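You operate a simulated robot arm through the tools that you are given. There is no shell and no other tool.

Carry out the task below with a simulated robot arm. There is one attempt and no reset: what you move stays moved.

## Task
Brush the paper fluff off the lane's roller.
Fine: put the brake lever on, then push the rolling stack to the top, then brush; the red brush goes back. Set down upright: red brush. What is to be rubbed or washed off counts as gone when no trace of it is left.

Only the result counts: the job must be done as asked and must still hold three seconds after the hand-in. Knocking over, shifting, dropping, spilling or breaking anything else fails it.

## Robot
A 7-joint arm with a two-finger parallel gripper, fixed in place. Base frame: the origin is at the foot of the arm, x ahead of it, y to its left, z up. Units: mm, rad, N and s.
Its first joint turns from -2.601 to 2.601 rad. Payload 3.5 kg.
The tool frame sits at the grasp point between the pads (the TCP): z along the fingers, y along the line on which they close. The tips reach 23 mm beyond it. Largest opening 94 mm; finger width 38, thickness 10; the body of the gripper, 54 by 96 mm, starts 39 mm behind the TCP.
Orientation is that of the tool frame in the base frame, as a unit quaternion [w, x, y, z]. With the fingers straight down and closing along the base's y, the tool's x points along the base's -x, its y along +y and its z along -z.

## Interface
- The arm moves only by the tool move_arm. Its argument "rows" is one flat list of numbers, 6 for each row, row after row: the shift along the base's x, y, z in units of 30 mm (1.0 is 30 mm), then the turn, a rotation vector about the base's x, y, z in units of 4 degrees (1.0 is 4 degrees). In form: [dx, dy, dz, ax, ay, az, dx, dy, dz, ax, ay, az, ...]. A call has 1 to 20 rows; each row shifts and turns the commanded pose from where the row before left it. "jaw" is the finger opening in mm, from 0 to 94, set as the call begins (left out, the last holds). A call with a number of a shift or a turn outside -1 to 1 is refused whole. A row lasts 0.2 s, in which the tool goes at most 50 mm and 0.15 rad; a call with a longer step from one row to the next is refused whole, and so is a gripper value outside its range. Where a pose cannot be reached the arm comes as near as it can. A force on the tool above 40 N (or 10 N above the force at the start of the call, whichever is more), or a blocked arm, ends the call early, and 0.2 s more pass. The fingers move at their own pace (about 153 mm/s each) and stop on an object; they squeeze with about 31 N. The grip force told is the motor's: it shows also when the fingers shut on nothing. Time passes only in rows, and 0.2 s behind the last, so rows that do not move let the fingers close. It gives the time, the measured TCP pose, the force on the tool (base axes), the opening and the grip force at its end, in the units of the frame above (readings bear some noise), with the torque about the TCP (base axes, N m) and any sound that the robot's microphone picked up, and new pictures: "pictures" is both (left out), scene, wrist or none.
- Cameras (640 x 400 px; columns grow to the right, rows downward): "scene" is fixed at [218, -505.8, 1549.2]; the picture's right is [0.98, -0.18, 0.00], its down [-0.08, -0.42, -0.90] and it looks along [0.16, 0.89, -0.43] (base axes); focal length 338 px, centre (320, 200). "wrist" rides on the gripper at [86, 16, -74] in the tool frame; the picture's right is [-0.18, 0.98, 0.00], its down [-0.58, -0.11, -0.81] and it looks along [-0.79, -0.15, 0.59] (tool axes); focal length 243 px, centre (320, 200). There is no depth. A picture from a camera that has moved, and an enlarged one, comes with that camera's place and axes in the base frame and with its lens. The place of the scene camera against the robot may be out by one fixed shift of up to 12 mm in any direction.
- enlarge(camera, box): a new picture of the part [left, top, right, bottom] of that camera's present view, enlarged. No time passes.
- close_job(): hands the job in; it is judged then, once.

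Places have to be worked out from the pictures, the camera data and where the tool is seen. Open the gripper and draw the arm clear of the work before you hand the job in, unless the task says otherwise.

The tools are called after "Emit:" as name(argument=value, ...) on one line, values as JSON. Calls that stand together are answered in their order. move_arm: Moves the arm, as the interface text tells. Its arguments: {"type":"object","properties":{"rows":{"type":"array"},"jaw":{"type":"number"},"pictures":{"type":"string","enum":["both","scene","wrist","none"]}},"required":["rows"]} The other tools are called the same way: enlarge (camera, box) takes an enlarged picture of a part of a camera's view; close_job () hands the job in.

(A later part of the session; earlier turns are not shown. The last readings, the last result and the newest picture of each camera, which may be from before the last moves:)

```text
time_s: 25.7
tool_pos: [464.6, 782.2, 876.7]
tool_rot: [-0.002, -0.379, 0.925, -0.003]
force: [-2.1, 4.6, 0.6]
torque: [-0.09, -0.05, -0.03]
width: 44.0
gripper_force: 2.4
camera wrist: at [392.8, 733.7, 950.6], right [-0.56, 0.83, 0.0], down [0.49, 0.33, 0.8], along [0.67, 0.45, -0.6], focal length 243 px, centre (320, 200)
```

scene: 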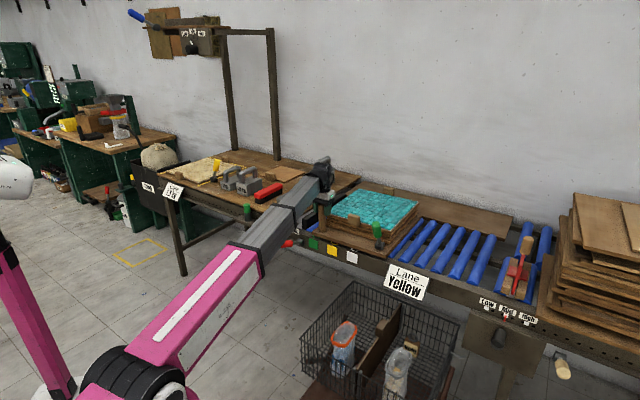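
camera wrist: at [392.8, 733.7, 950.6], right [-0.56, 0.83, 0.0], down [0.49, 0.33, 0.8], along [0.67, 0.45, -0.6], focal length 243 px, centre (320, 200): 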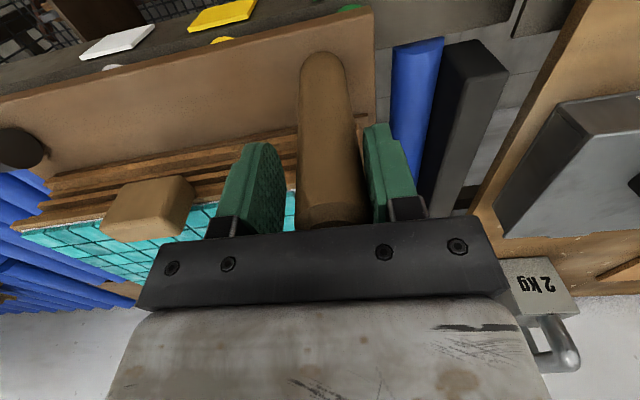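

The stack rolls with only about 5 N. I push on uphill another 195 mm.

Emit:
move_arm(rows=[0.354, -0.354, 0.025, 0, 0, 0, 0.354, -0.354, 0.025, 0, 0, 0, 0.354, -0.354, 0.025, 0, 0, 0, 0.354, -0.354, 0.025, 0, 0, 0, 0.354, -0.354, 0.025, 0, 0, 0, 0.354, -0.354, 0.025, 0, 0, 0, 0.354, -0.354, 0.025, 0, 0, 0, 0.354, -0.354, 0.025, 0, 0, 0, 0.354, -0.354, 0.025, 0, 0, 0, 0.354, -0.354, 0.025, 0, 0, 0, 0.354, -0.354, 0.025, 0, 0, 0, 0.354, -0.354, 0.025, 0, 0, 0, 0.354, -0.354, 0.025, 0, 0, 0], pictures="both")

```text
time_s: 28.5
tool_pos: [602.7, 644.8, 888.3]
tool_rot: [-0.002, -0.379, 0.925, -0.002]
force: [-0.8, 3.6, 0.0]
torque: [-0.07, -0.07, -0.04]
width: 43.3
gripper_force: 1.1
camera wrist: at [530.8, 596.0, 962.0], right [-0.56, 0.83, 0.0], down [0.49, 0.33, 0.8], along [0.67, 0.45, -0.6], focal length 243 px, centre (320, 200)
```

scene: 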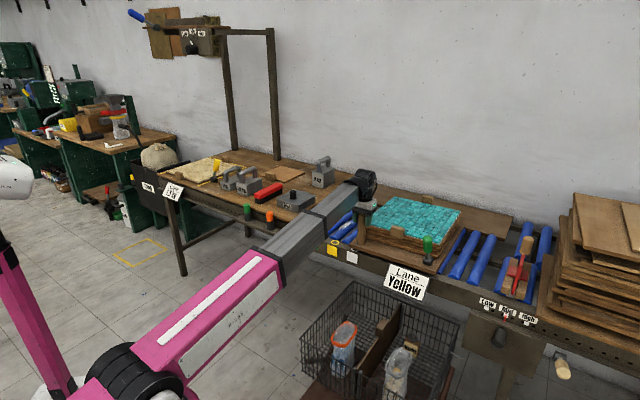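
wrist: 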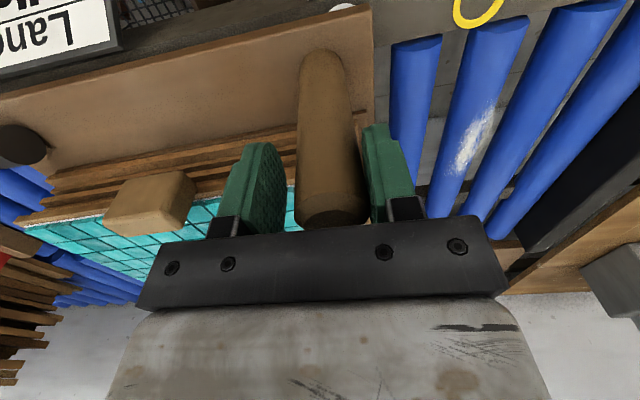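

White fluff is now visible on the newly uncovered third roller. The stack follows well; I push on 150 mm more.

Emit:
move_arm(rows=[0.354, -0.354, 0.025, 0, 0, 0, 0.354, -0.354, 0.025, 0, 0, 0, 0.354, -0.354, 0.025, 0, 0, 0, 0.354, -0.354, 0.025, 0, 0, 0, 0.354, -0.354, 0.025, 0, 0, 0, 0.354, -0.354, 0.025, 0, 0, 0, 0.354, -0.354, 0.025, 0, 0, 0, 0.354, -0.354, 0.025, 0, 0, 0, 0.354, -0.354, 0.025, 0, 0, 0, 0.354, -0.354, 0.025, 0, 0, 0], pictures="both")

```text
time_s: 30.7
tool_pos: [709.3, 539.4, 896.2]
tool_rot: [-0.003, -0.379, 0.925, -0.002]
force: [-6.4, 3.6, -2.1]
torque: [-0.06, -0.12, 0.1]
width: 45.2
gripper_force: 3.5
camera wrist: at [636.7, 490.3, 969.7], right [-0.56, 0.83, 0.0], down [0.49, 0.33, 0.8], along [0.67, 0.45, -0.6], focal length 243 px, centre (320, 200)
```

scene: 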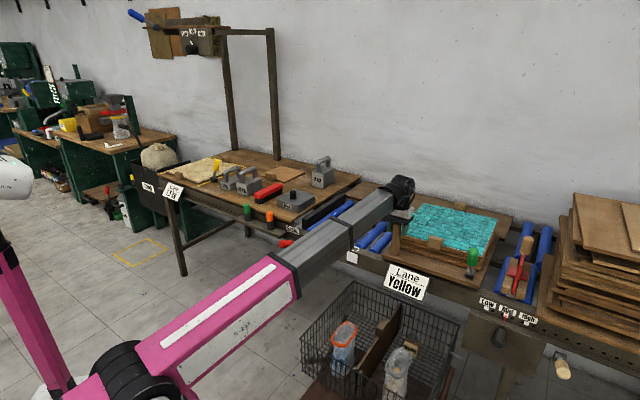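
wrist: 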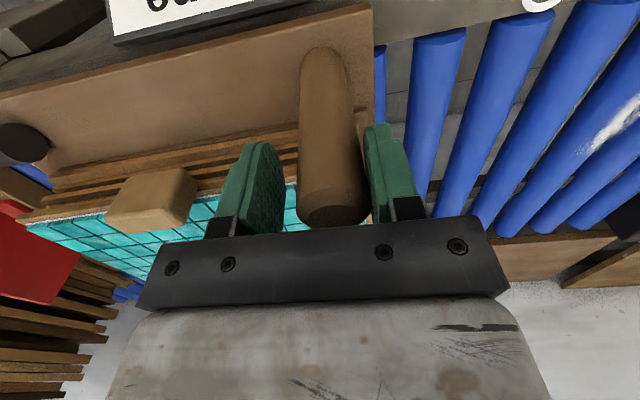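

The stack is close to the gate. I enlarge to judge the remaining distance.

Emit:
enlarge(camera="scene", box=[430, 200, 580, 320])

Emit:
enlarge(camera="wrist", box=[0, 100, 240, 320])

```text
3.33 times, centred on (505, 260) of scene
camera zoom: at [218.0, -505.8, 1549.2], right [0.98, -0.18, 0.0], down [-0.08, -0.42, -0.9], along [0.16, 0.89, -0.43], focal length 1128 px, centre (-297, 0)
```

zoom: 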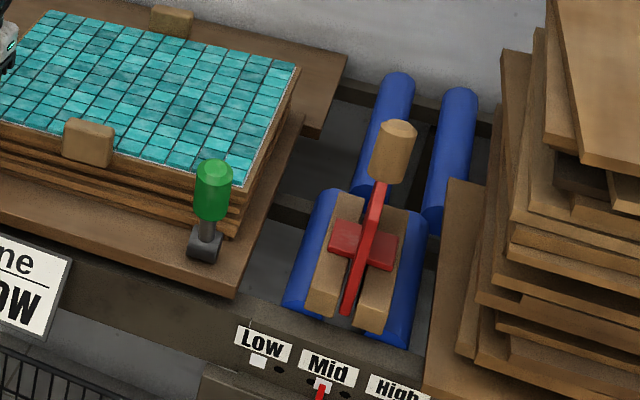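

```text
1.82 times, centred on (120, 210) of wrist
camera zoom: at [636.7, 490.3, 969.7], right [-0.56, 0.83, 0.0], down [0.49, 0.33, 0.8], along [0.67, 0.45, -0.6], focal length 441 px, centre (684, 182)
```

zoom: 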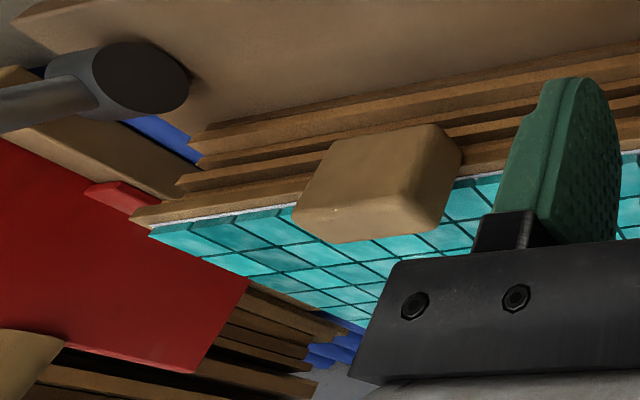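

There is still perhaps 60–80 mm to the gate. I push on in 8 mm steps until something resists.

Emit:
move_arm(rows=[0.19, -0.19, 0.013, 0, 0, 0, 0.19, -0.19, 0.013, 0, 0, 0, 0.19, -0.19, 0.013, 0, 0, 0, 0.19, -0.19, 0.013, 0, 0, 0, 0.19, -0.19, 0.013, 0, 0, 0], pictures="both")

```text
time_s: 31.3
tool_pos: [712.4, 535.6, 894.7]
tool_rot: [-0.005, -0.381, 0.924, 0.004]
force: [-19.7, 22.2, -3.8]
torque: [-0.36, -0.36, 0.09]
width: 55.1
gripper_force: 14.6
stopped in row 2: the force on the tool passed its limit at 44 N (the readings are from after the stop); the commanded pose is now the measured one
camera wrist: at [641.6, 485.5, 969.6], right [-0.56, 0.83, 0.01], down [0.5, 0.33, 0.8], along [0.66, 0.46, -0.6], focal length 243 px, centre (320, 200)
```

scene: 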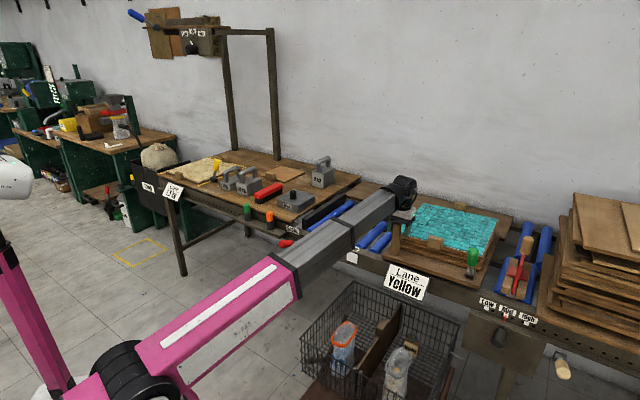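
wrist: 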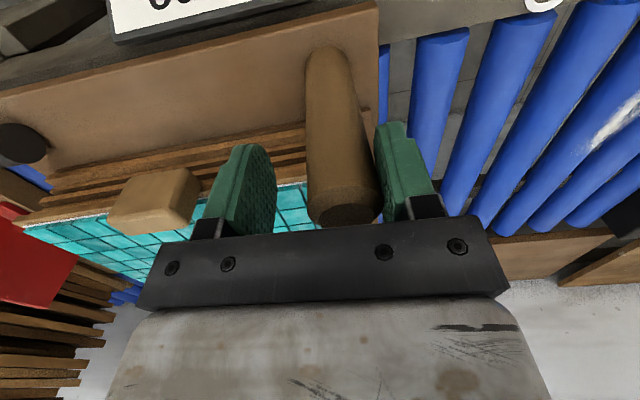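

The stack has met a hard stop: this is the top of the lane. I back off 8 mm slowly with the post still caged, to see whether the brake holds it.

Emit:
move_arm(rows=[-0.05, 0.05, 0, 0, 0, 0, -0.05, 0.05, 0, 0, 0, 0, -0.05, 0.05, 0, 0, 0, 0, -0.05, 0.05, 0, 0, 0, 0, 0, 0, 0, 0, 0, 0, 0, 0, 0, 0, 0, 0], jaw=60, pictures="both")

```text
time_s: 32.7
tool_pos: [709.3, 537.5, 894.4]
tool_rot: [-0.004, -0.38, 0.925, 0.001]
force: [-0.4, 0.2, -0.4]
torque: [0.01, -0.01, -0.03]
width: 59.8
gripper_force: 0.1
camera wrist: at [638.1, 488.7, 969.8], right [-0.56, 0.83, 0.0], down [0.5, 0.33, 0.8], along [0.66, 0.45, -0.6], focal length 243 px, centre (320, 200)
```

scene: 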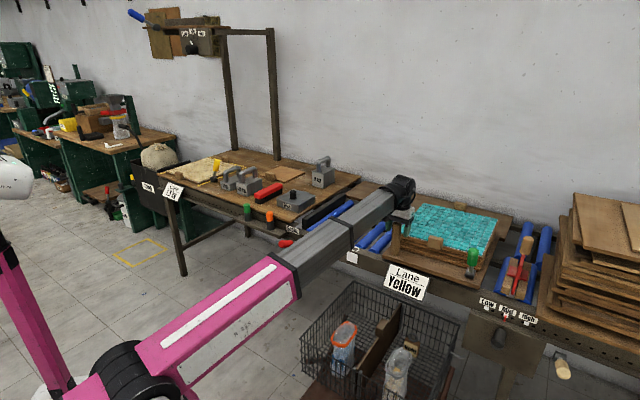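
wrist: 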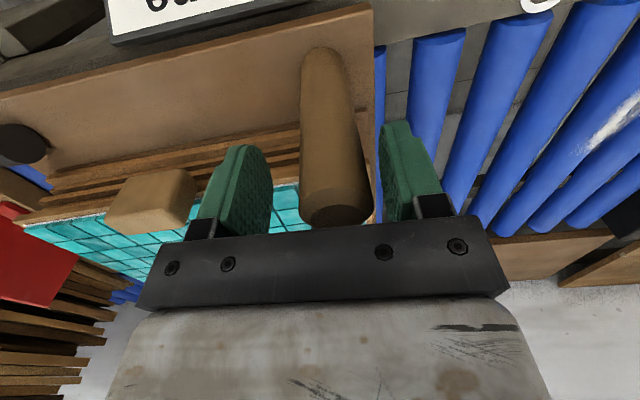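

No force on the fingers and a gap has opened behind the post, so it seems to hold. I wait 2 s to check it doesn't creep back.

Emit:
move_arm(rows=[0, 0, 0, 0, 0, 0, 0, 0, 0, 0, 0, 0, 0, 0, 0, 0, 0, 0, 0, 0, 0, 0, 0, 0, 0, 0, 0, 0, 0, 0, 0, 0, 0, 0, 0, 0, 0, 0, 0, 0, 0, 0, 0, 0, 0, 0, 0, 0, 0, 0, 0, 0, 0, 0, 0, 0, 0, 0, 0, 0], pictures="wrist")

Emit:
enlarge(camera="scene", box=[430, 200, 580, 320])

```text
time_s: 34.9
tool_pos: [709.5, 538.5, 894.9]
tool_rot: [-0.004, -0.38, 0.925, 0.001]
force: [0.1, 0.2, 0.0]
torque: [-0.03, 0.02, -0.01]
width: 60.1
gripper_force: 0.0
camera wrist: at [638.1, 488.7, 969.8], right [-0.56, 0.83, 0.0], down [0.5, 0.33, 0.8], along [0.66, 0.45, -0.6], focal length 243 px, centre (320, 200)
```

wrist: 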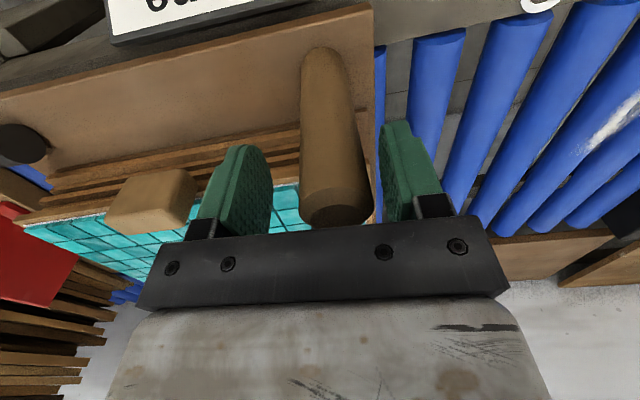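

```text
3.33 times, centred on (505, 260) of scene
camera zoom: at [218.0, -505.8, 1549.2], right [0.98, -0.18, 0.0], down [-0.08, -0.42, -0.9], along [0.16, 0.89, -0.43], focal length 1128 px, centre (-297, 0)
```

zoom: 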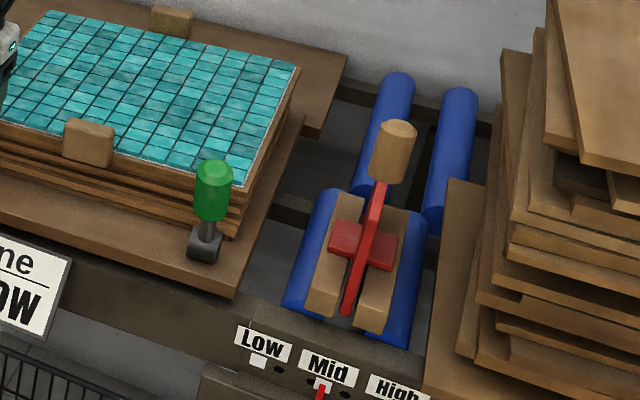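

The stack holds still at the top. I raise the gripper off the post, then travel left toward the brush.

Emit:
move_arm(rows=[0, 0, 0.7, 0, 0, 0, 0, 0, 0.7, 0, 0, 0, 0, 0, 0.7, 0, 0, 0, 0, 0, 0.7, 0, 0, 0, 0, 0, 0.7, 0, 0, 0, -0.3, -0.3, 0.5, 0, 0, 0, -0.5, -0.4, 0.5, 0, 0, 0], jaw=70, pictures="both")

Emit:
move_arm(rows=[-0.7, 0.5, 0, 0, 0, 0, -0.8, 0.55, 0, 0, 0, 0, -0.8, 0.55, 0, 0, 0, 0, -0.8, 0.55, 0, 0, 0, 0, -0.8, 0.55, 0, 0, 0, 0, -0.8, 0.55, 0, 0, 0, 0, -0.8, 0.55, 0, 0, 0, 0, -0.8, 0.55, 0, 0, 0, 0, -0.8, 0.55, 0, 0, 0, 0, -0.8, 0.55, 0, 0, 0, 0, -0.8, 0.55, 0, 0, 0, 0], pictures="both")

```text
time_s: 36.5
tool_pos: [685.8, 516.6, 1030.5]
tool_rot: [-0.004, -0.38, 0.925, 0.0]
force: [-0.2, -0.6, 0.9]
torque: [-0.02, 0.01, 0.01]
width: 70.1
gripper_force: 0.1
camera wrist: at [614.2, 467.3, 1104.8], right [-0.56, 0.83, 0.0], down [0.5, 0.33, 0.8], along [0.66, 0.45, -0.6], focal length 243 px, centre (320, 200)
```

scene: 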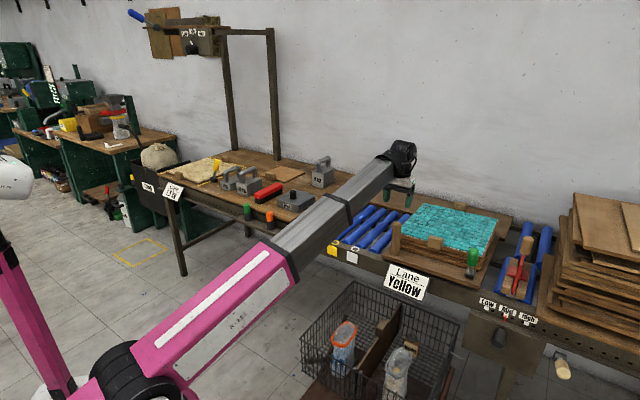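
wrist: 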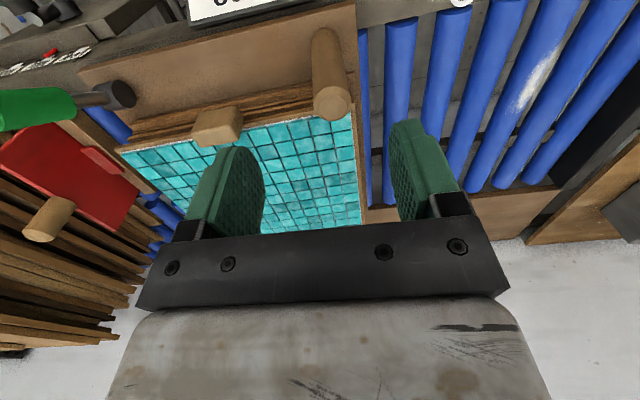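

```text
time_s: 38.9
tool_pos: [423.9, 697.1, 1029.7]
tool_rot: [-0.004, -0.38, 0.925, 0.001]
force: [0.1, 0.2, 0.1]
torque: [0.02, 0.01, 0.0]
width: 70.2
gripper_force: 0.1
camera wrist: at [353.8, 648.5, 1104.3], right [-0.56, 0.83, 0.0], down [0.5, 0.33, 0.8], along [0.66, 0.45, -0.6], focal length 243 px, centre (320, 200)
```

scene: 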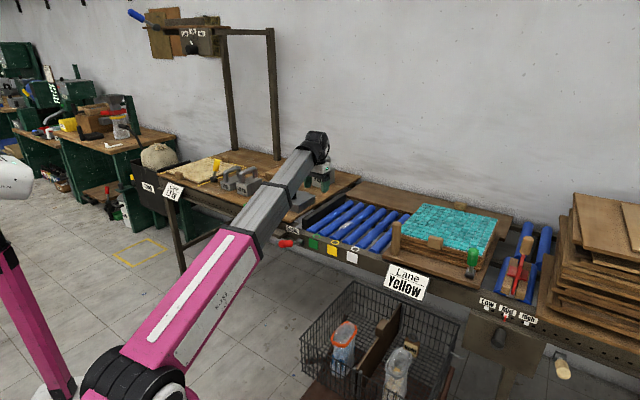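
wrist: 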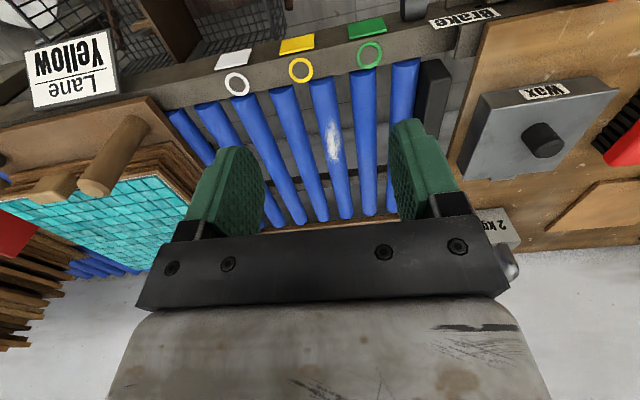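

This is a clear view of the fluff on the third roller. I enlarge it to locate it.

Emit:
enlarge(camera="wrist", box=[220, 40, 460, 240])

Emit:
enlarge(camera="scene", box=[290, 180, 430, 270])

```text
2.00 times, centred on (340, 140) of wrist
camera zoom: at [353.8, 648.5, 1104.3], right [-0.56, 0.83, 0.0], down [0.5, 0.33, 0.8], along [0.66, 0.45, -0.6], focal length 485 px, centre (280, 320)
```

zoom: 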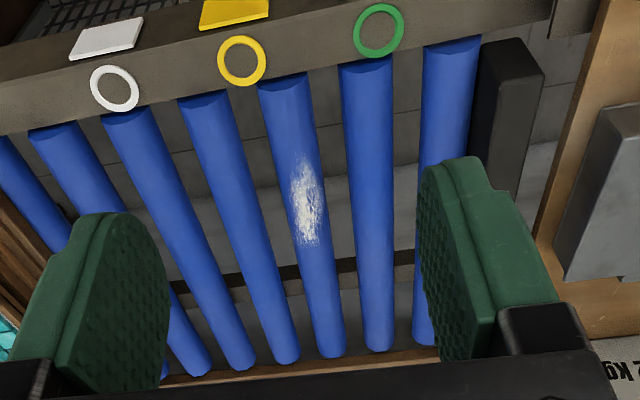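

```text
4.44 times, centred on (360, 225) of scene
camera zoom: at [218.0, -505.8, 1549.2], right [0.98, -0.18, 0.0], down [-0.08, -0.42, -0.9], along [0.16, 0.89, -0.43], focal length 1504 px, centre (142, 89)
```

zoom: 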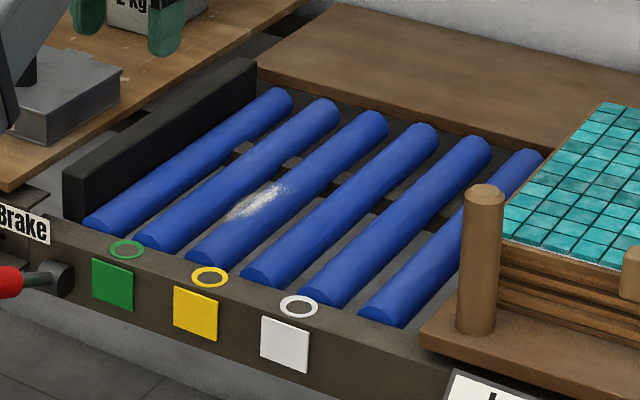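

The fluff lies on roller 3, around (572, 827), roughly b = 941–1041 mm out along the roller, top z ≈ 763. Now I move left to view the brush closely.

Emit:
move_arm(rows=[-0.75, 0.56, 0, 0, 0, 0, -0.8, 0.6, 0, 0, 0, 0, -0.8, 0.6, 0, 0, 0, 0, -0.8, 0.6, 0, 0, 0, 0, -0.8, 0.6, 0, 0, 0, 0, -0.8, 0.6, 0, 0, 0, 0, -0.8, 0.6, 0, 0, 0, 0, -0.8, 0.6, 0, 0, 0, 0, -0.8, 0.6, 0, 0, 0, 0, -0.8, 0.6, 0, 0, 0, 0, -0.8, 0.6, 0, 0, 0, 0, -0.8, 0.6, 0, 0, 0, 0], pictures="both")

```text
time_s: 41.5
tool_pos: [136.5, 910.6, 1029.8]
tool_rot: [-0.005, -0.38, 0.925, 0.001]
force: [-0.1, 0.7, -0.1]
torque: [0.03, 0.01, 0.01]
width: 70.1
gripper_force: 0.0
camera wrist: at [65.9, 862.6, 1104.3], right [-0.56, 0.83, 0.0], down [0.5, 0.33, 0.8], along [0.66, 0.45, -0.6], focal length 243 px, centre (320, 200)
```

scene: 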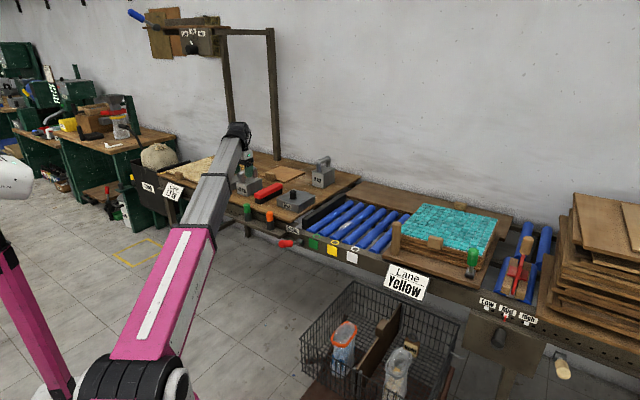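
wrist: 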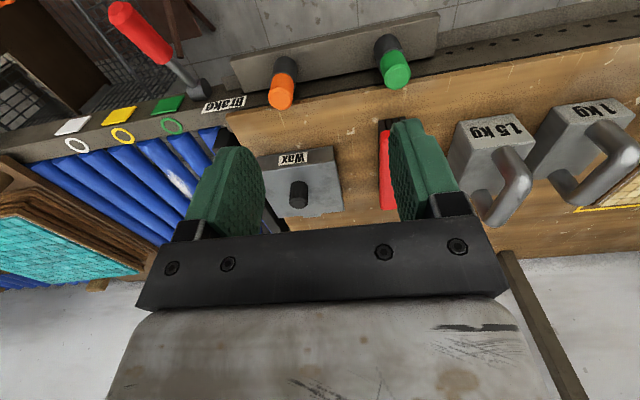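

The brush is hidden behind the right finger. I shift 72 mm further left along the bench so it comes between the fingers.

Emit:
move_arm(rows=[-0.45, 0.35, 0, 0, 0, 0, -0.45, 0.35, 0, 0, 0, 0, -0.45, 0.35, 0, 0, 0, 0, -0.45, 0.35, 0, 0, 0, 0], jaw=94, pictures="both")

Emit:
enlarge(camera="wrist", box=[220, 20, 460, 220])

```text
time_s: 42.5
tool_pos: [84.1, 953.4, 1030.6]
tool_rot: [-0.003, -0.38, 0.925, 0.001]
force: [0.3, 1.0, 0.6]
torque: [-0.02, -0.01, 0.0]
width: 94.1
gripper_force: 0.1
camera wrist: at [12.2, 904.7, 1104.8], right [-0.56, 0.83, 0.0], down [0.5, 0.33, 0.8], along [0.66, 0.45, -0.6], focal length 243 px, centre (320, 200)
```

scene: 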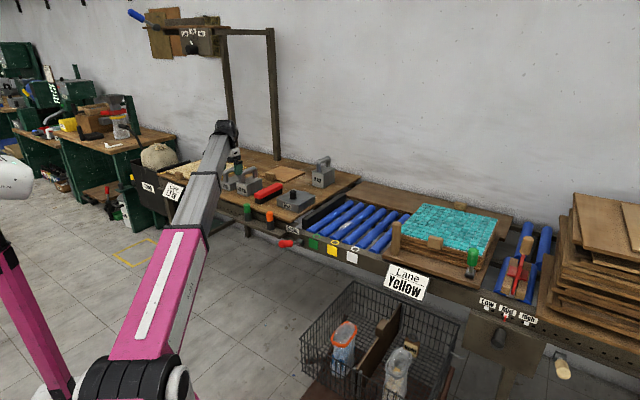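
wrist: 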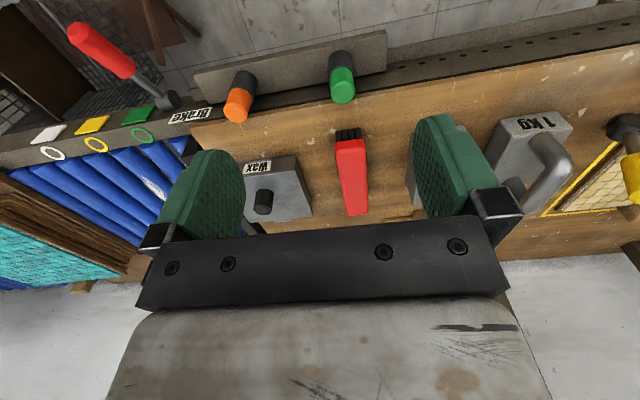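

```text
2.00 times, centred on (340, 120) of wrist
camera zoom: at [12.2, 904.7, 1104.8], right [-0.56, 0.83, 0.0], down [0.5, 0.33, 0.8], along [0.66, 0.45, -0.6], focal length 485 px, centre (280, 360)
```

zoom: 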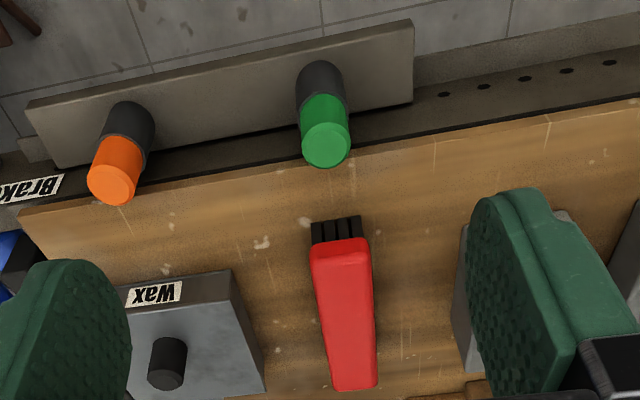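

The brush is now well seen: near end of its top at about (176, 1070), far end about (304, 1194), along the same 45° line, top z ≈ 836. It lies beyond straight-down reach, so I tilt the tool outward about 40° (about the lane axis) while staying high.

Emit:
move_arm(rows=[0, 0, 0, 0.9, -0.9, 0, 0, 0, 0, 0.9, -0.9, 0, 0, 0, 0, 0.9, -0.9, 0, 0, 0, 0, 0.9, -0.9, 0, 0, 0, 0, 0.9, -0.9, 0, 0, 0, 0, 0.9, -0.9, 0, 0, 0, 0, 0.9, -0.9, 0, 0, 0, 0, 0.9, -0.9, 0], jaw=66, pictures="both")

```text
time_s: 44.3
tool_pos: [84.5, 953.1, 1031.6]
tool_rot: [0.318, -0.358, 0.868, 0.135]
force: [0.0, -0.6, -0.2]
torque: [0.01, -0.03, -0.02]
width: 65.9
gripper_force: 0.1
camera wrist: at [-7.4, 884.4, 1029.9], right [-0.6, 0.79, 0.13], down [0.03, -0.14, 0.99], along [0.8, 0.59, 0.06], focal length 243 px, centre (320, 200)
```

scene: 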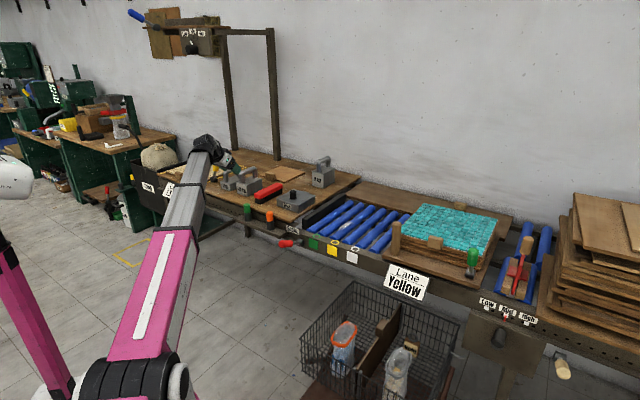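
wrist: 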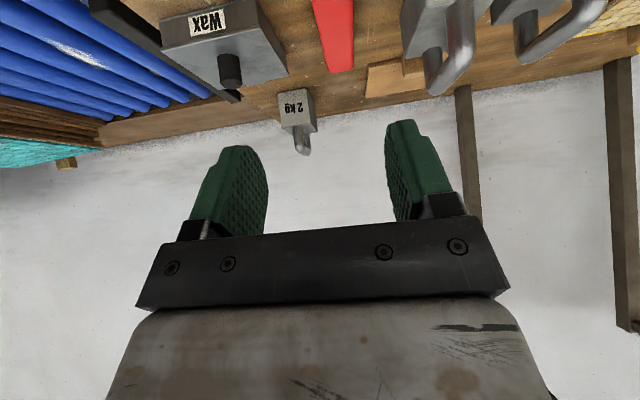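

The tilt is in place (tool axis ≈ (0.455, 0.462, -0.763), closing axis along the lane). I move to a pre-grip point 100 mm short of the brush's near end and check whether the arm reaches it.

Emit:
move_arm(rows=[0.35, 0.488, -0.742, 0, 0, 0, 0.35, 0.488, -0.742, 0, 0, 0, 0.35, 0.488, -0.742, 0, 0, 0, 0.35, 0.488, -0.742, 0, 0, 0, 0.35, 0.488, -0.742, 0, 0, 0, 0.35, 0.488, -0.742, 0, 0, 0], jaw=66, pictures="both")

Emit:
enlarge(camera="scene", box=[180, 120, 320, 240])

```text
time_s: 45.7
tool_pos: [146.2, 1042.0, 895.6]
tool_rot: [0.318, -0.358, 0.867, 0.136]
force: [0.8, -0.3, -1.0]
torque: [0.0, 0.0, 0.0]
width: 65.7
gripper_force: 0.1
camera wrist: at [55.1, 972.8, 895.7], right [-0.6, 0.79, 0.13], down [0.03, -0.14, 0.99], along [0.8, 0.59, 0.06], focal length 243 px, centre (320, 200)
```

scene: 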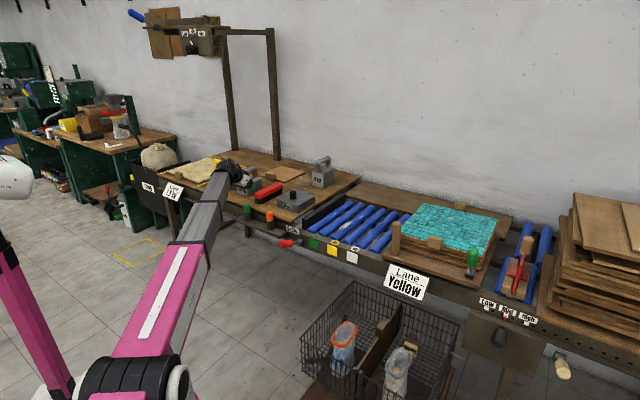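
wrist: 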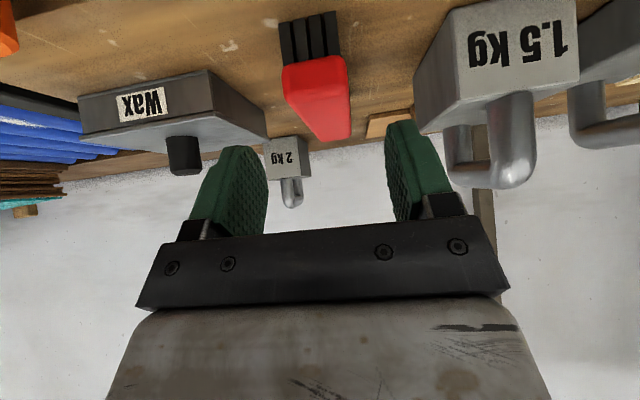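

```text
3.33 times, centred on (250, 180) of scene
camera zoom: at [218.0, -505.8, 1549.2], right [0.98, -0.18, 0.0], down [-0.08, -0.42, -0.9], along [0.16, 0.89, -0.43], focal length 1128 px, centre (553, 267)
```

zoom: 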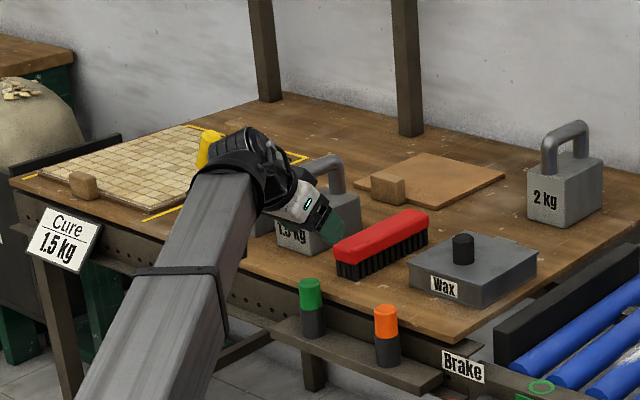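

The arm reaches here well. I enlarge the wrist view to refine the brush's height and position before closing in.

Emit:
enlarge(camera="wrist", box=[240, 0, 420, 150])

```text
2.67 times, centred on (330, 75) of wrist
camera zoom: at [55.1, 972.8, 895.7], right [-0.6, 0.79, 0.13], down [0.03, -0.14, 0.99], along [0.8, 0.59, 0.06], focal length 647 px, centre (293, 533)
```

zoom: 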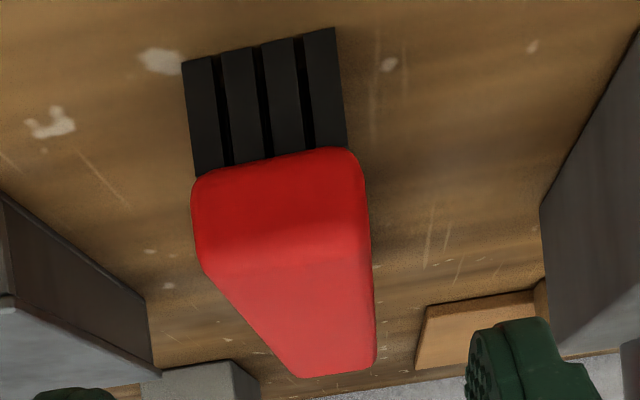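

The brush's bristle base centre line is at a lane coordinate matching the tool, its body z ≈ 813–836. I move in to the grip point (203, 1095, 825) with the jaws open 66 mm.

Emit:
move_arm(rows=[0.316, 0.296, -0.392, 0, 0, 0, 0.316, 0.296, -0.392, 0, 0, 0, 0.316, 0.296, -0.392, 0, 0, 0, 0.316, 0.296, -0.392, 0, 0, 0, 0.316, 0.296, -0.392, 0, 0, 0, 0.316, 0.296, -0.392, 0, 0, 0], jaw=66, pictures="both")

Emit:
enlarge(camera="scene", box=[220, 150, 320, 230])

```text
time_s: 47.1
tool_pos: [203.2, 1094.7, 824.5]
tool_rot: [0.318, -0.358, 0.867, 0.136]
force: [-0.4, -0.1, -0.9]
torque: [0.0, 0.03, 0.04]
width: 65.8
gripper_force: 0.1
camera wrist: at [111.9, 1025.4, 825.4], right [-0.6, 0.79, 0.13], down [0.03, -0.14, 0.99], along [0.8, 0.59, 0.06], focal length 243 px, centre (320, 200)
```

scene: 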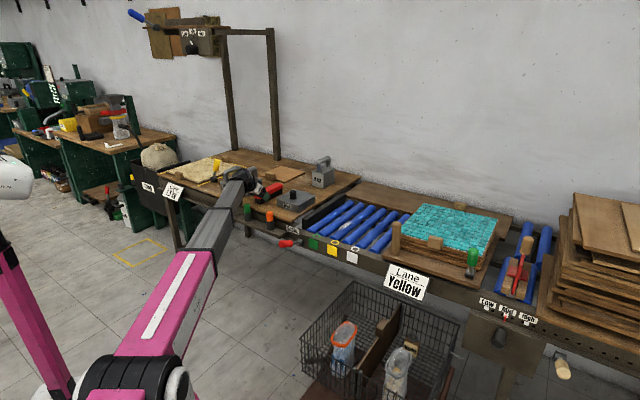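
wrist: 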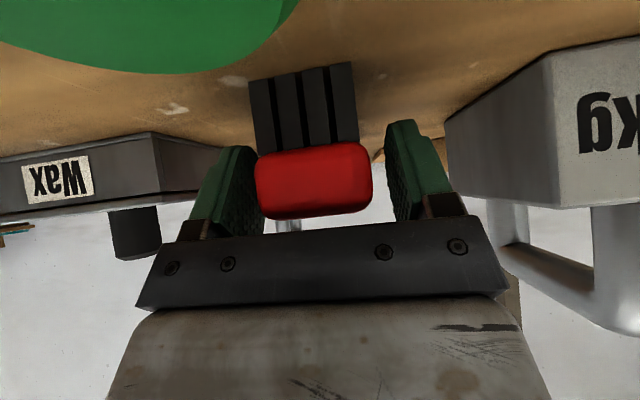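

```text
5.00 times, centred on (270, 190) of scene
camera zoom: at [218.0, -505.8, 1549.2], right [0.98, -0.18, 0.0], down [-0.08, -0.42, -0.9], along [0.16, 0.89, -0.43], focal length 1692 px, centre (570, 250)
```

zoom: 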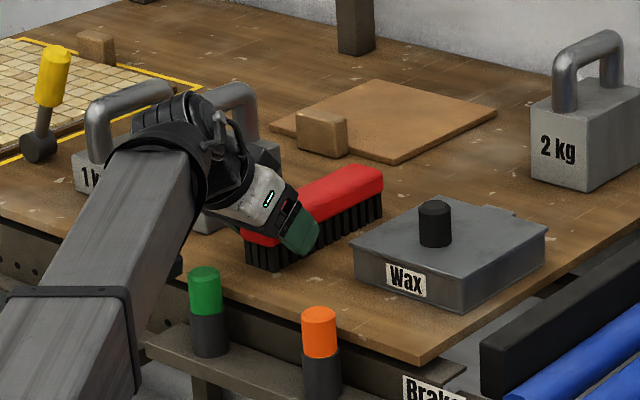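

The fingers straddle the brush body evenly. I close to grip it.

Emit:
move_arm(rows=[0, 0, 0, 0, 0, 0, 0, 0, 0, 0, 0, 0, 0, 0, 0, 0, 0, 0, 0, 0, 0, 0, 0, 0], jaw=20, pictures="wrist")

```text
time_s: 48.1
tool_pos: [204.4, 1094.1, 824.6]
tool_rot: [0.317, -0.359, 0.867, 0.136]
force: [-0.6, 1.0, 1.0]
torque: [0.12, -0.14, 0.12]
width: 45.7
gripper_force: 31.3
camera wrist: at [112.0, 1025.2, 825.4], right [-0.6, 0.79, 0.13], down [0.03, -0.14, 0.99], along [0.8, 0.59, 0.06], focal length 243 px, centre (320, 200)
```

wrist: 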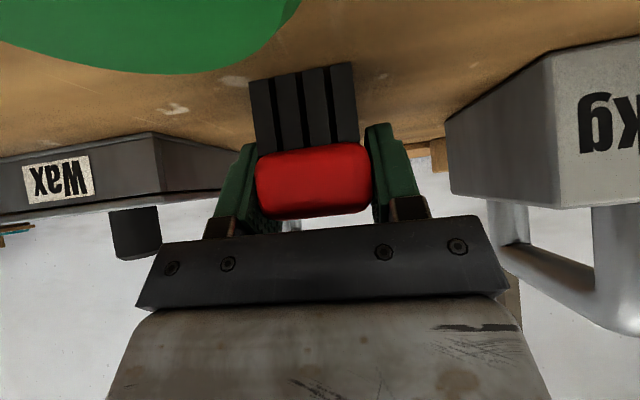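

Gripped at 45.7 mm with 31 N. I lift straight up slowly and check that the brush stays level.

Emit:
move_arm(rows=[0, 0, 0.2, 0, 0, 0, 0, 0, 0.4, 0, 0, 0, 0, 0, 0.5, 0, 0, 0, 0, 0, 0.6, 0, 0, 0, 0, 0, 0.6, 0, 0, 0, 0, 0, 0.6, 0, 0, 0], pictures="both")

Emit:
enlarge(camera="scene", box=[220, 130, 340, 220])

```text
time_s: 49.5
tool_pos: [204.4, 1094.7, 912.0]
tool_rot: [0.318, -0.359, 0.867, 0.135]
force: [0.8, -0.1, -1.4]
torque: [-0.08, 0.08, 0.04]
width: 45.7
gripper_force: 31.0
camera wrist: at [113.1, 1025.2, 912.6], right [-0.6, 0.79, 0.13], down [0.03, -0.14, 0.99], along [0.8, 0.59, 0.06], focal length 243 px, centre (320, 200)
```

scene: 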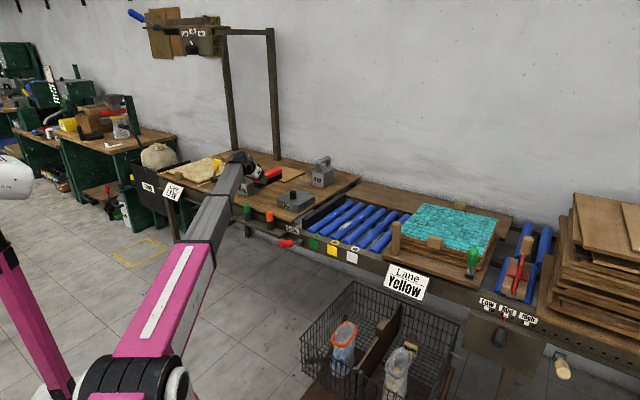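
wrist: 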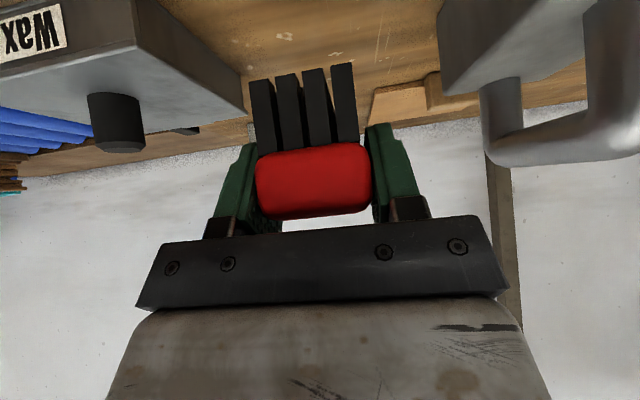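

```text
4.44 times, centred on (280, 175) of scene
camera zoom: at [218.0, -505.8, 1549.2], right [0.98, -0.18, 0.0], down [-0.08, -0.42, -0.9], along [0.16, 0.89, -0.43], focal length 1504 px, centre (498, 311)
```

zoom: 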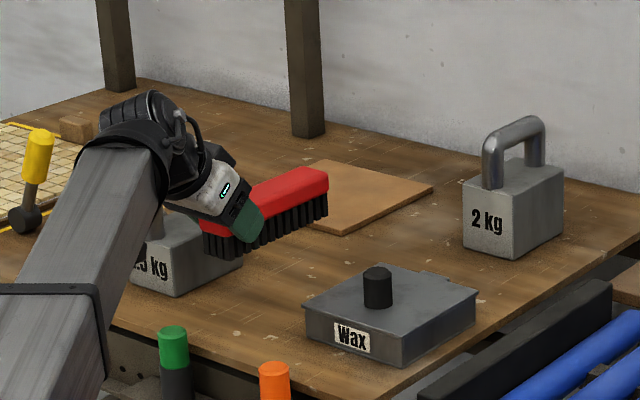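

The brush is held level and firm. I raise it to clear the wax tin and carry it along to above the fluffy roller.

Emit:
move_arm(rows=[0, 0, 0.5, 0, 0, 0, 0, 0, 0.6, 0, 0, 0, 0.2, -0.2, 0.5, 0, 0, 0, 0.4, -0.4, 0, 0, 0, 0, 0.6, -0.59, 0, 0, 0, 0, 0.6, -0.59, 0, 0, 0, 0, 0.6, -0.59, 0, 0, 0, 0, 0.6, -0.59, 0, 0, 0, 0, 0.6, -0.59, 0, 0, 0, 0, 0.6, -0.59, 0, 0, 0, 0, 0.6, -0.59, 0, 0, 0, 0, 0.6, -0.59, 0, 0, 0, 0, 0.6, -0.59, 0, 0, 0, 0, 0.6, -0.59, 0, 0, 0, 0], pictures="both")

```text
time_s: 52.5
tool_pos: [401.6, 899.7, 959.7]
tool_rot: [0.318, -0.358, 0.868, 0.136]
force: [-0.1, 0.2, -1.7]
torque: [-0.09, 0.09, 0.03]
width: 45.6
gripper_force: 31.4
camera wrist: at [310.5, 831.1, 960.6], right [-0.6, 0.79, 0.13], down [0.03, -0.14, 0.99], along [0.8, 0.59, 0.06], focal length 243 px, centre (320, 200)
```

scene: 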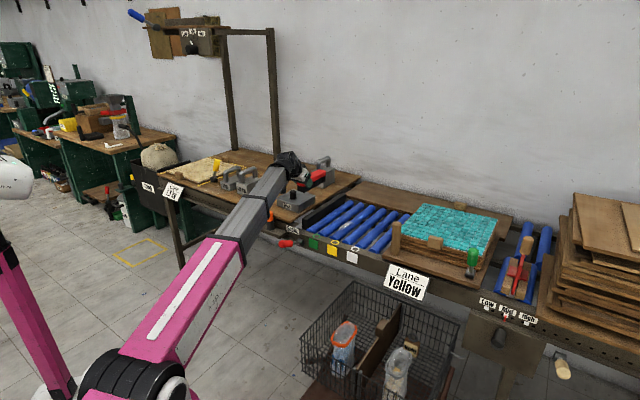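
wrist: 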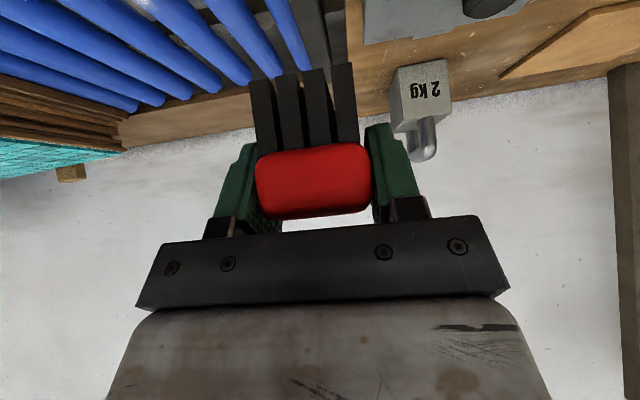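

The brush travels steadily. I go on to above the fluff and lower to a hover about 55 mm above the roller.

Emit:
move_arm(rows=[0.5, -0.49, 0, 0, 0, 0, 0.6, -0.59, 0, 0, 0, 0, 0.6, -0.59, 0, 0, 0, 0, 0.6, -0.59, 0, 0, 0, 0, 0.6, -0.59, 0, 0, 0, 0, 0.6, -0.59, -0.3, 0, 0, 0, 0.6, -0.6, -0.6, 0, 0, 0, 0.04, -0.04, -0.7, 0, 0, 0, 0, 0, -0.7, 0, 0, 0, 0, 0, -0.7, 0, 0, 0, 0, 0, -0.3, 0, 0, 0], pictures="both")

Emit:
enlarge(camera="scene", box=[290, 150, 430, 270])

Emit:
enlarge(camera="wrist", box=[180, 0, 460, 200])

```text
time_s: 54.9
tool_pos: [525.2, 777.4, 860.9]
tool_rot: [0.318, -0.358, 0.868, 0.135]
force: [-1.1, -0.2, -0.9]
torque: [-0.03, 0.07, 0.04]
width: 45.9
gripper_force: 31.3
camera wrist: at [434.9, 708.3, 861.2], right [-0.6, 0.79, 0.13], down [0.03, -0.14, 0.99], along [0.8, 0.59, 0.06], focal length 243 px, centre (320, 200)
```

scene: 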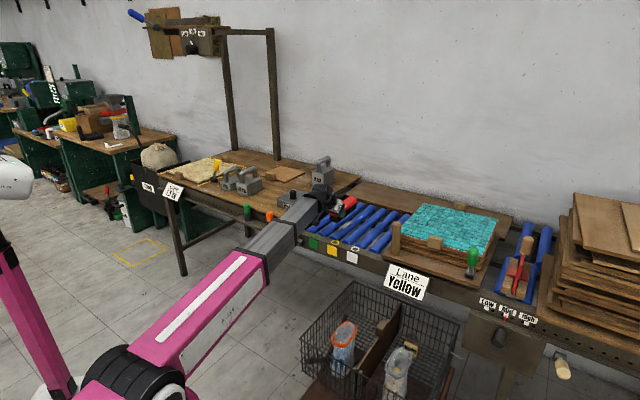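
wrist: 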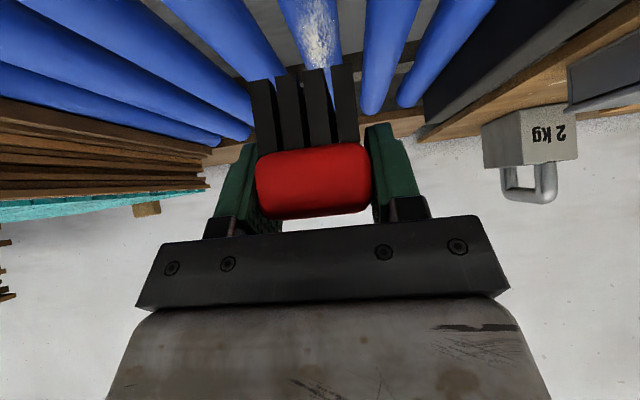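

```text
3.33 times, centred on (360, 210) of scene
camera zoom: at [218.0, -505.8, 1549.2], right [0.98, -0.18, 0.0], down [-0.08, -0.42, -0.9], along [0.16, 0.89, -0.43], focal length 1128 px, centre (187, 167)
```

zoom: 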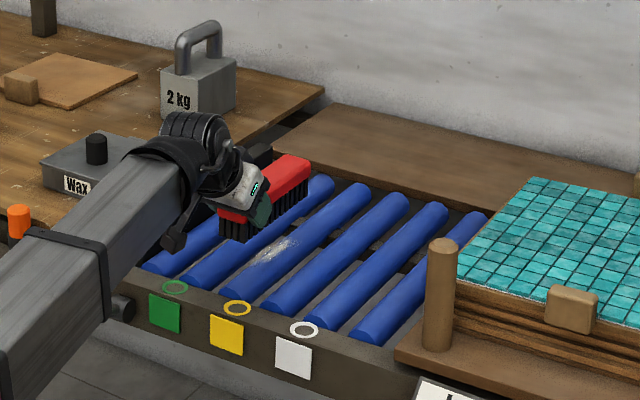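

```text
2.00 times, centred on (320, 100) of wrist
camera zoom: at [434.9, 708.3, 861.2], right [-0.6, 0.79, 0.13], down [0.03, -0.14, 0.99], along [0.8, 0.59, 0.06], focal length 485 px, centre (320, 400)
```

zoom: 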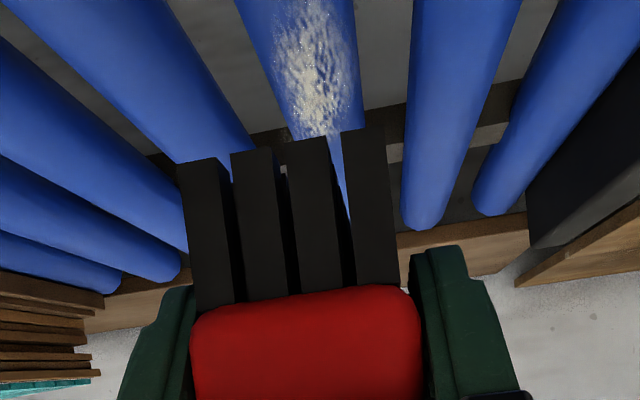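

The brush is centred over roller 3 with the fluff ahead under it; bristles are about 56 mm above the roller top. I lower 44 mm, then in small steps until contact.

Emit:
move_arm(rows=[0, 0, -0.4, 0, 0, 0, 0, 0, -0.4, 0, 0, 0, 0, 0, -0.35, 0, 0, 0, 0, 0, -0.3, 0, 0, 0], pictures="both")

Emit:
enlarge(camera="scene", box=[300, 170, 400, 250])

```text
time_s: 55.9
tool_pos: [526.2, 776.7, 817.1]
tool_rot: [0.319, -0.358, 0.867, 0.136]
force: [-0.4, 0.3, -1.9]
torque: [-0.08, 0.08, 0.01]
width: 45.7
gripper_force: 30.6
camera wrist: at [435.0, 708.0, 817.7], right [-0.6, 0.79, 0.13], down [0.03, -0.14, 0.99], along [0.8, 0.59, 0.06], focal length 243 px, centre (320, 200)
```

scene: 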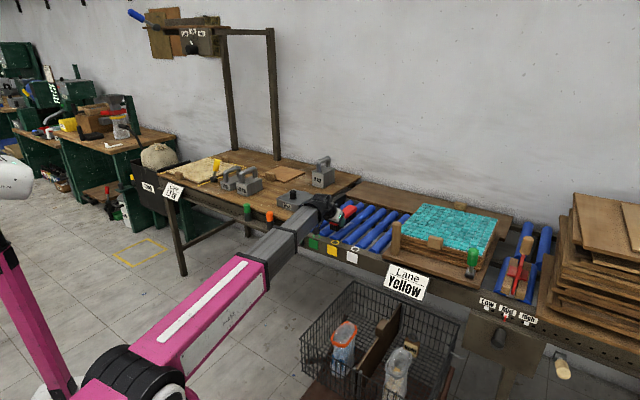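
wrist: 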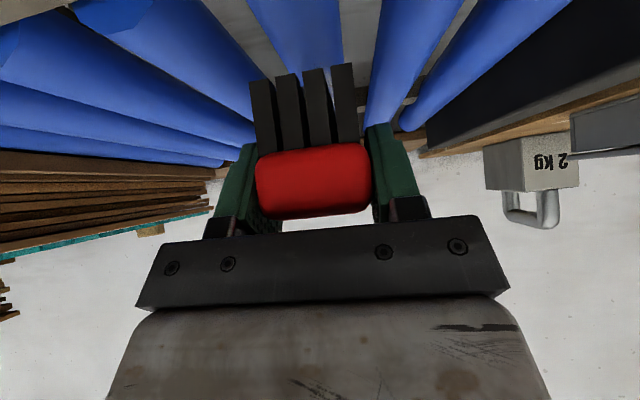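

```text
5.00 times, centred on (350, 210) of scene
camera zoom: at [218.0, -505.8, 1549.2], right [0.98, -0.18, 0.0], down [-0.08, -0.42, -0.9], along [0.16, 0.89, -0.43], focal length 1692 px, centre (170, 150)
```

zoom: 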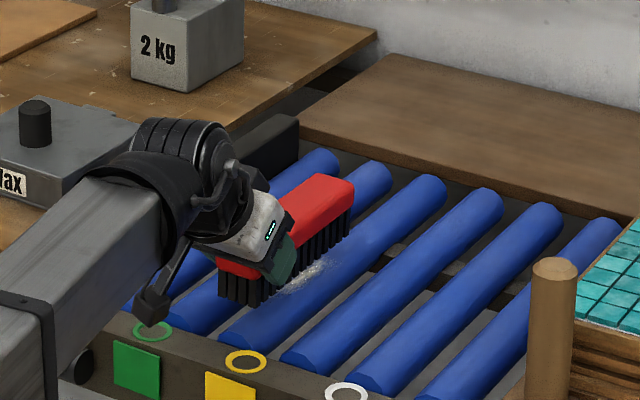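

The bristles are nearly on the roller. I lower in 2 mm steps and watch the force.

Emit:
move_arm(rows=[0, 0, -0.07, 0, 0, 0, 0, 0, -0.07, 0, 0, 0, 0, 0, -0.07, 0, 0, 0, 0, 0, -0.07, 0, 0, 0], pictures="scene")

Emit:
enlarge(camera="scene", box=[300, 170, 400, 250])

```text
time_s: 56.9
tool_pos: [526.2, 777.7, 808.2]
tool_rot: [0.318, -0.359, 0.867, 0.136]
force: [-0.4, -0.8, -1.8]
torque: [-0.07, 0.04, 0.0]
width: 45.8
gripper_force: 30.6
```

scene: 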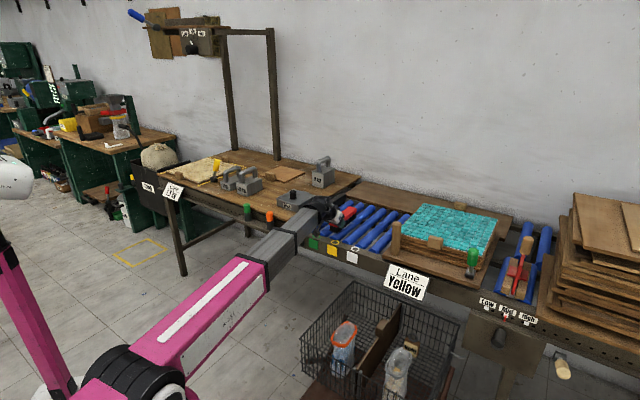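

```text
5.00 times, centred on (350, 210) of scene
camera zoom: at [218.0, -505.8, 1549.2], right [0.98, -0.18, 0.0], down [-0.08, -0.42, -0.9], along [0.16, 0.89, -0.43], focal length 1692 px, centre (170, 150)
```

zoom: 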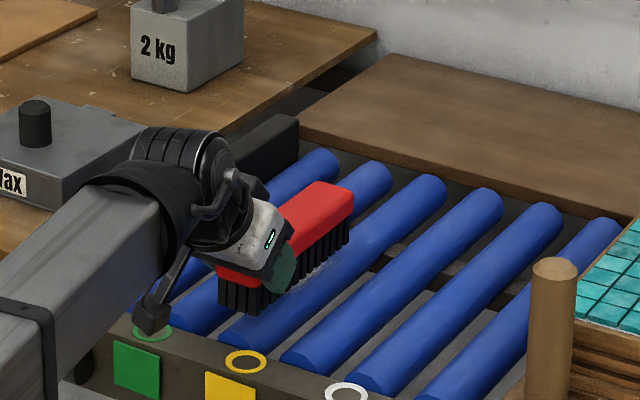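

No contact yet (bristles near z ≈ 767). I keep lowering in 1.5 mm steps.

Emit:
move_arm(rows=[0, 0, -0.05, 0, 0, 0, 0, 0, -0.05, 0, 0, 0, 0, 0, -0.05, 0, 0, 0, 0, 0, 0, 0, 0, 0], pictures="none")

```text
time_s: 57.9
tool_pos: [526.0, 776.2, 804.2]
tool_rot: [0.316, -0.358, 0.868, 0.136]
force: [-0.5, -0.1, -3.0]
torque: [-0.08, 0.1, -0.03]
width: 45.8
gripper_force: 30.5
```

Still light. I lower another 3 mm in 1 mm steps.

Emit:
move_arm(rows=[0, 0, -0.033, 0, 0, 0, 0, 0, -0.033, 0, 0, 0, 0, 0, -0.033, 0, 0, 0, 0, 0, 0, 0, 0, 0], pictures="none")

```text
time_s: 58.9
tool_pos: [526.3, 777.6, 801.5]
tool_rot: [0.317, -0.358, 0.868, 0.135]
force: [-0.1, 0.5, -1.8]
torque: [-0.05, 0.09, -0.01]
width: 45.9
gripper_force: 31.0
```

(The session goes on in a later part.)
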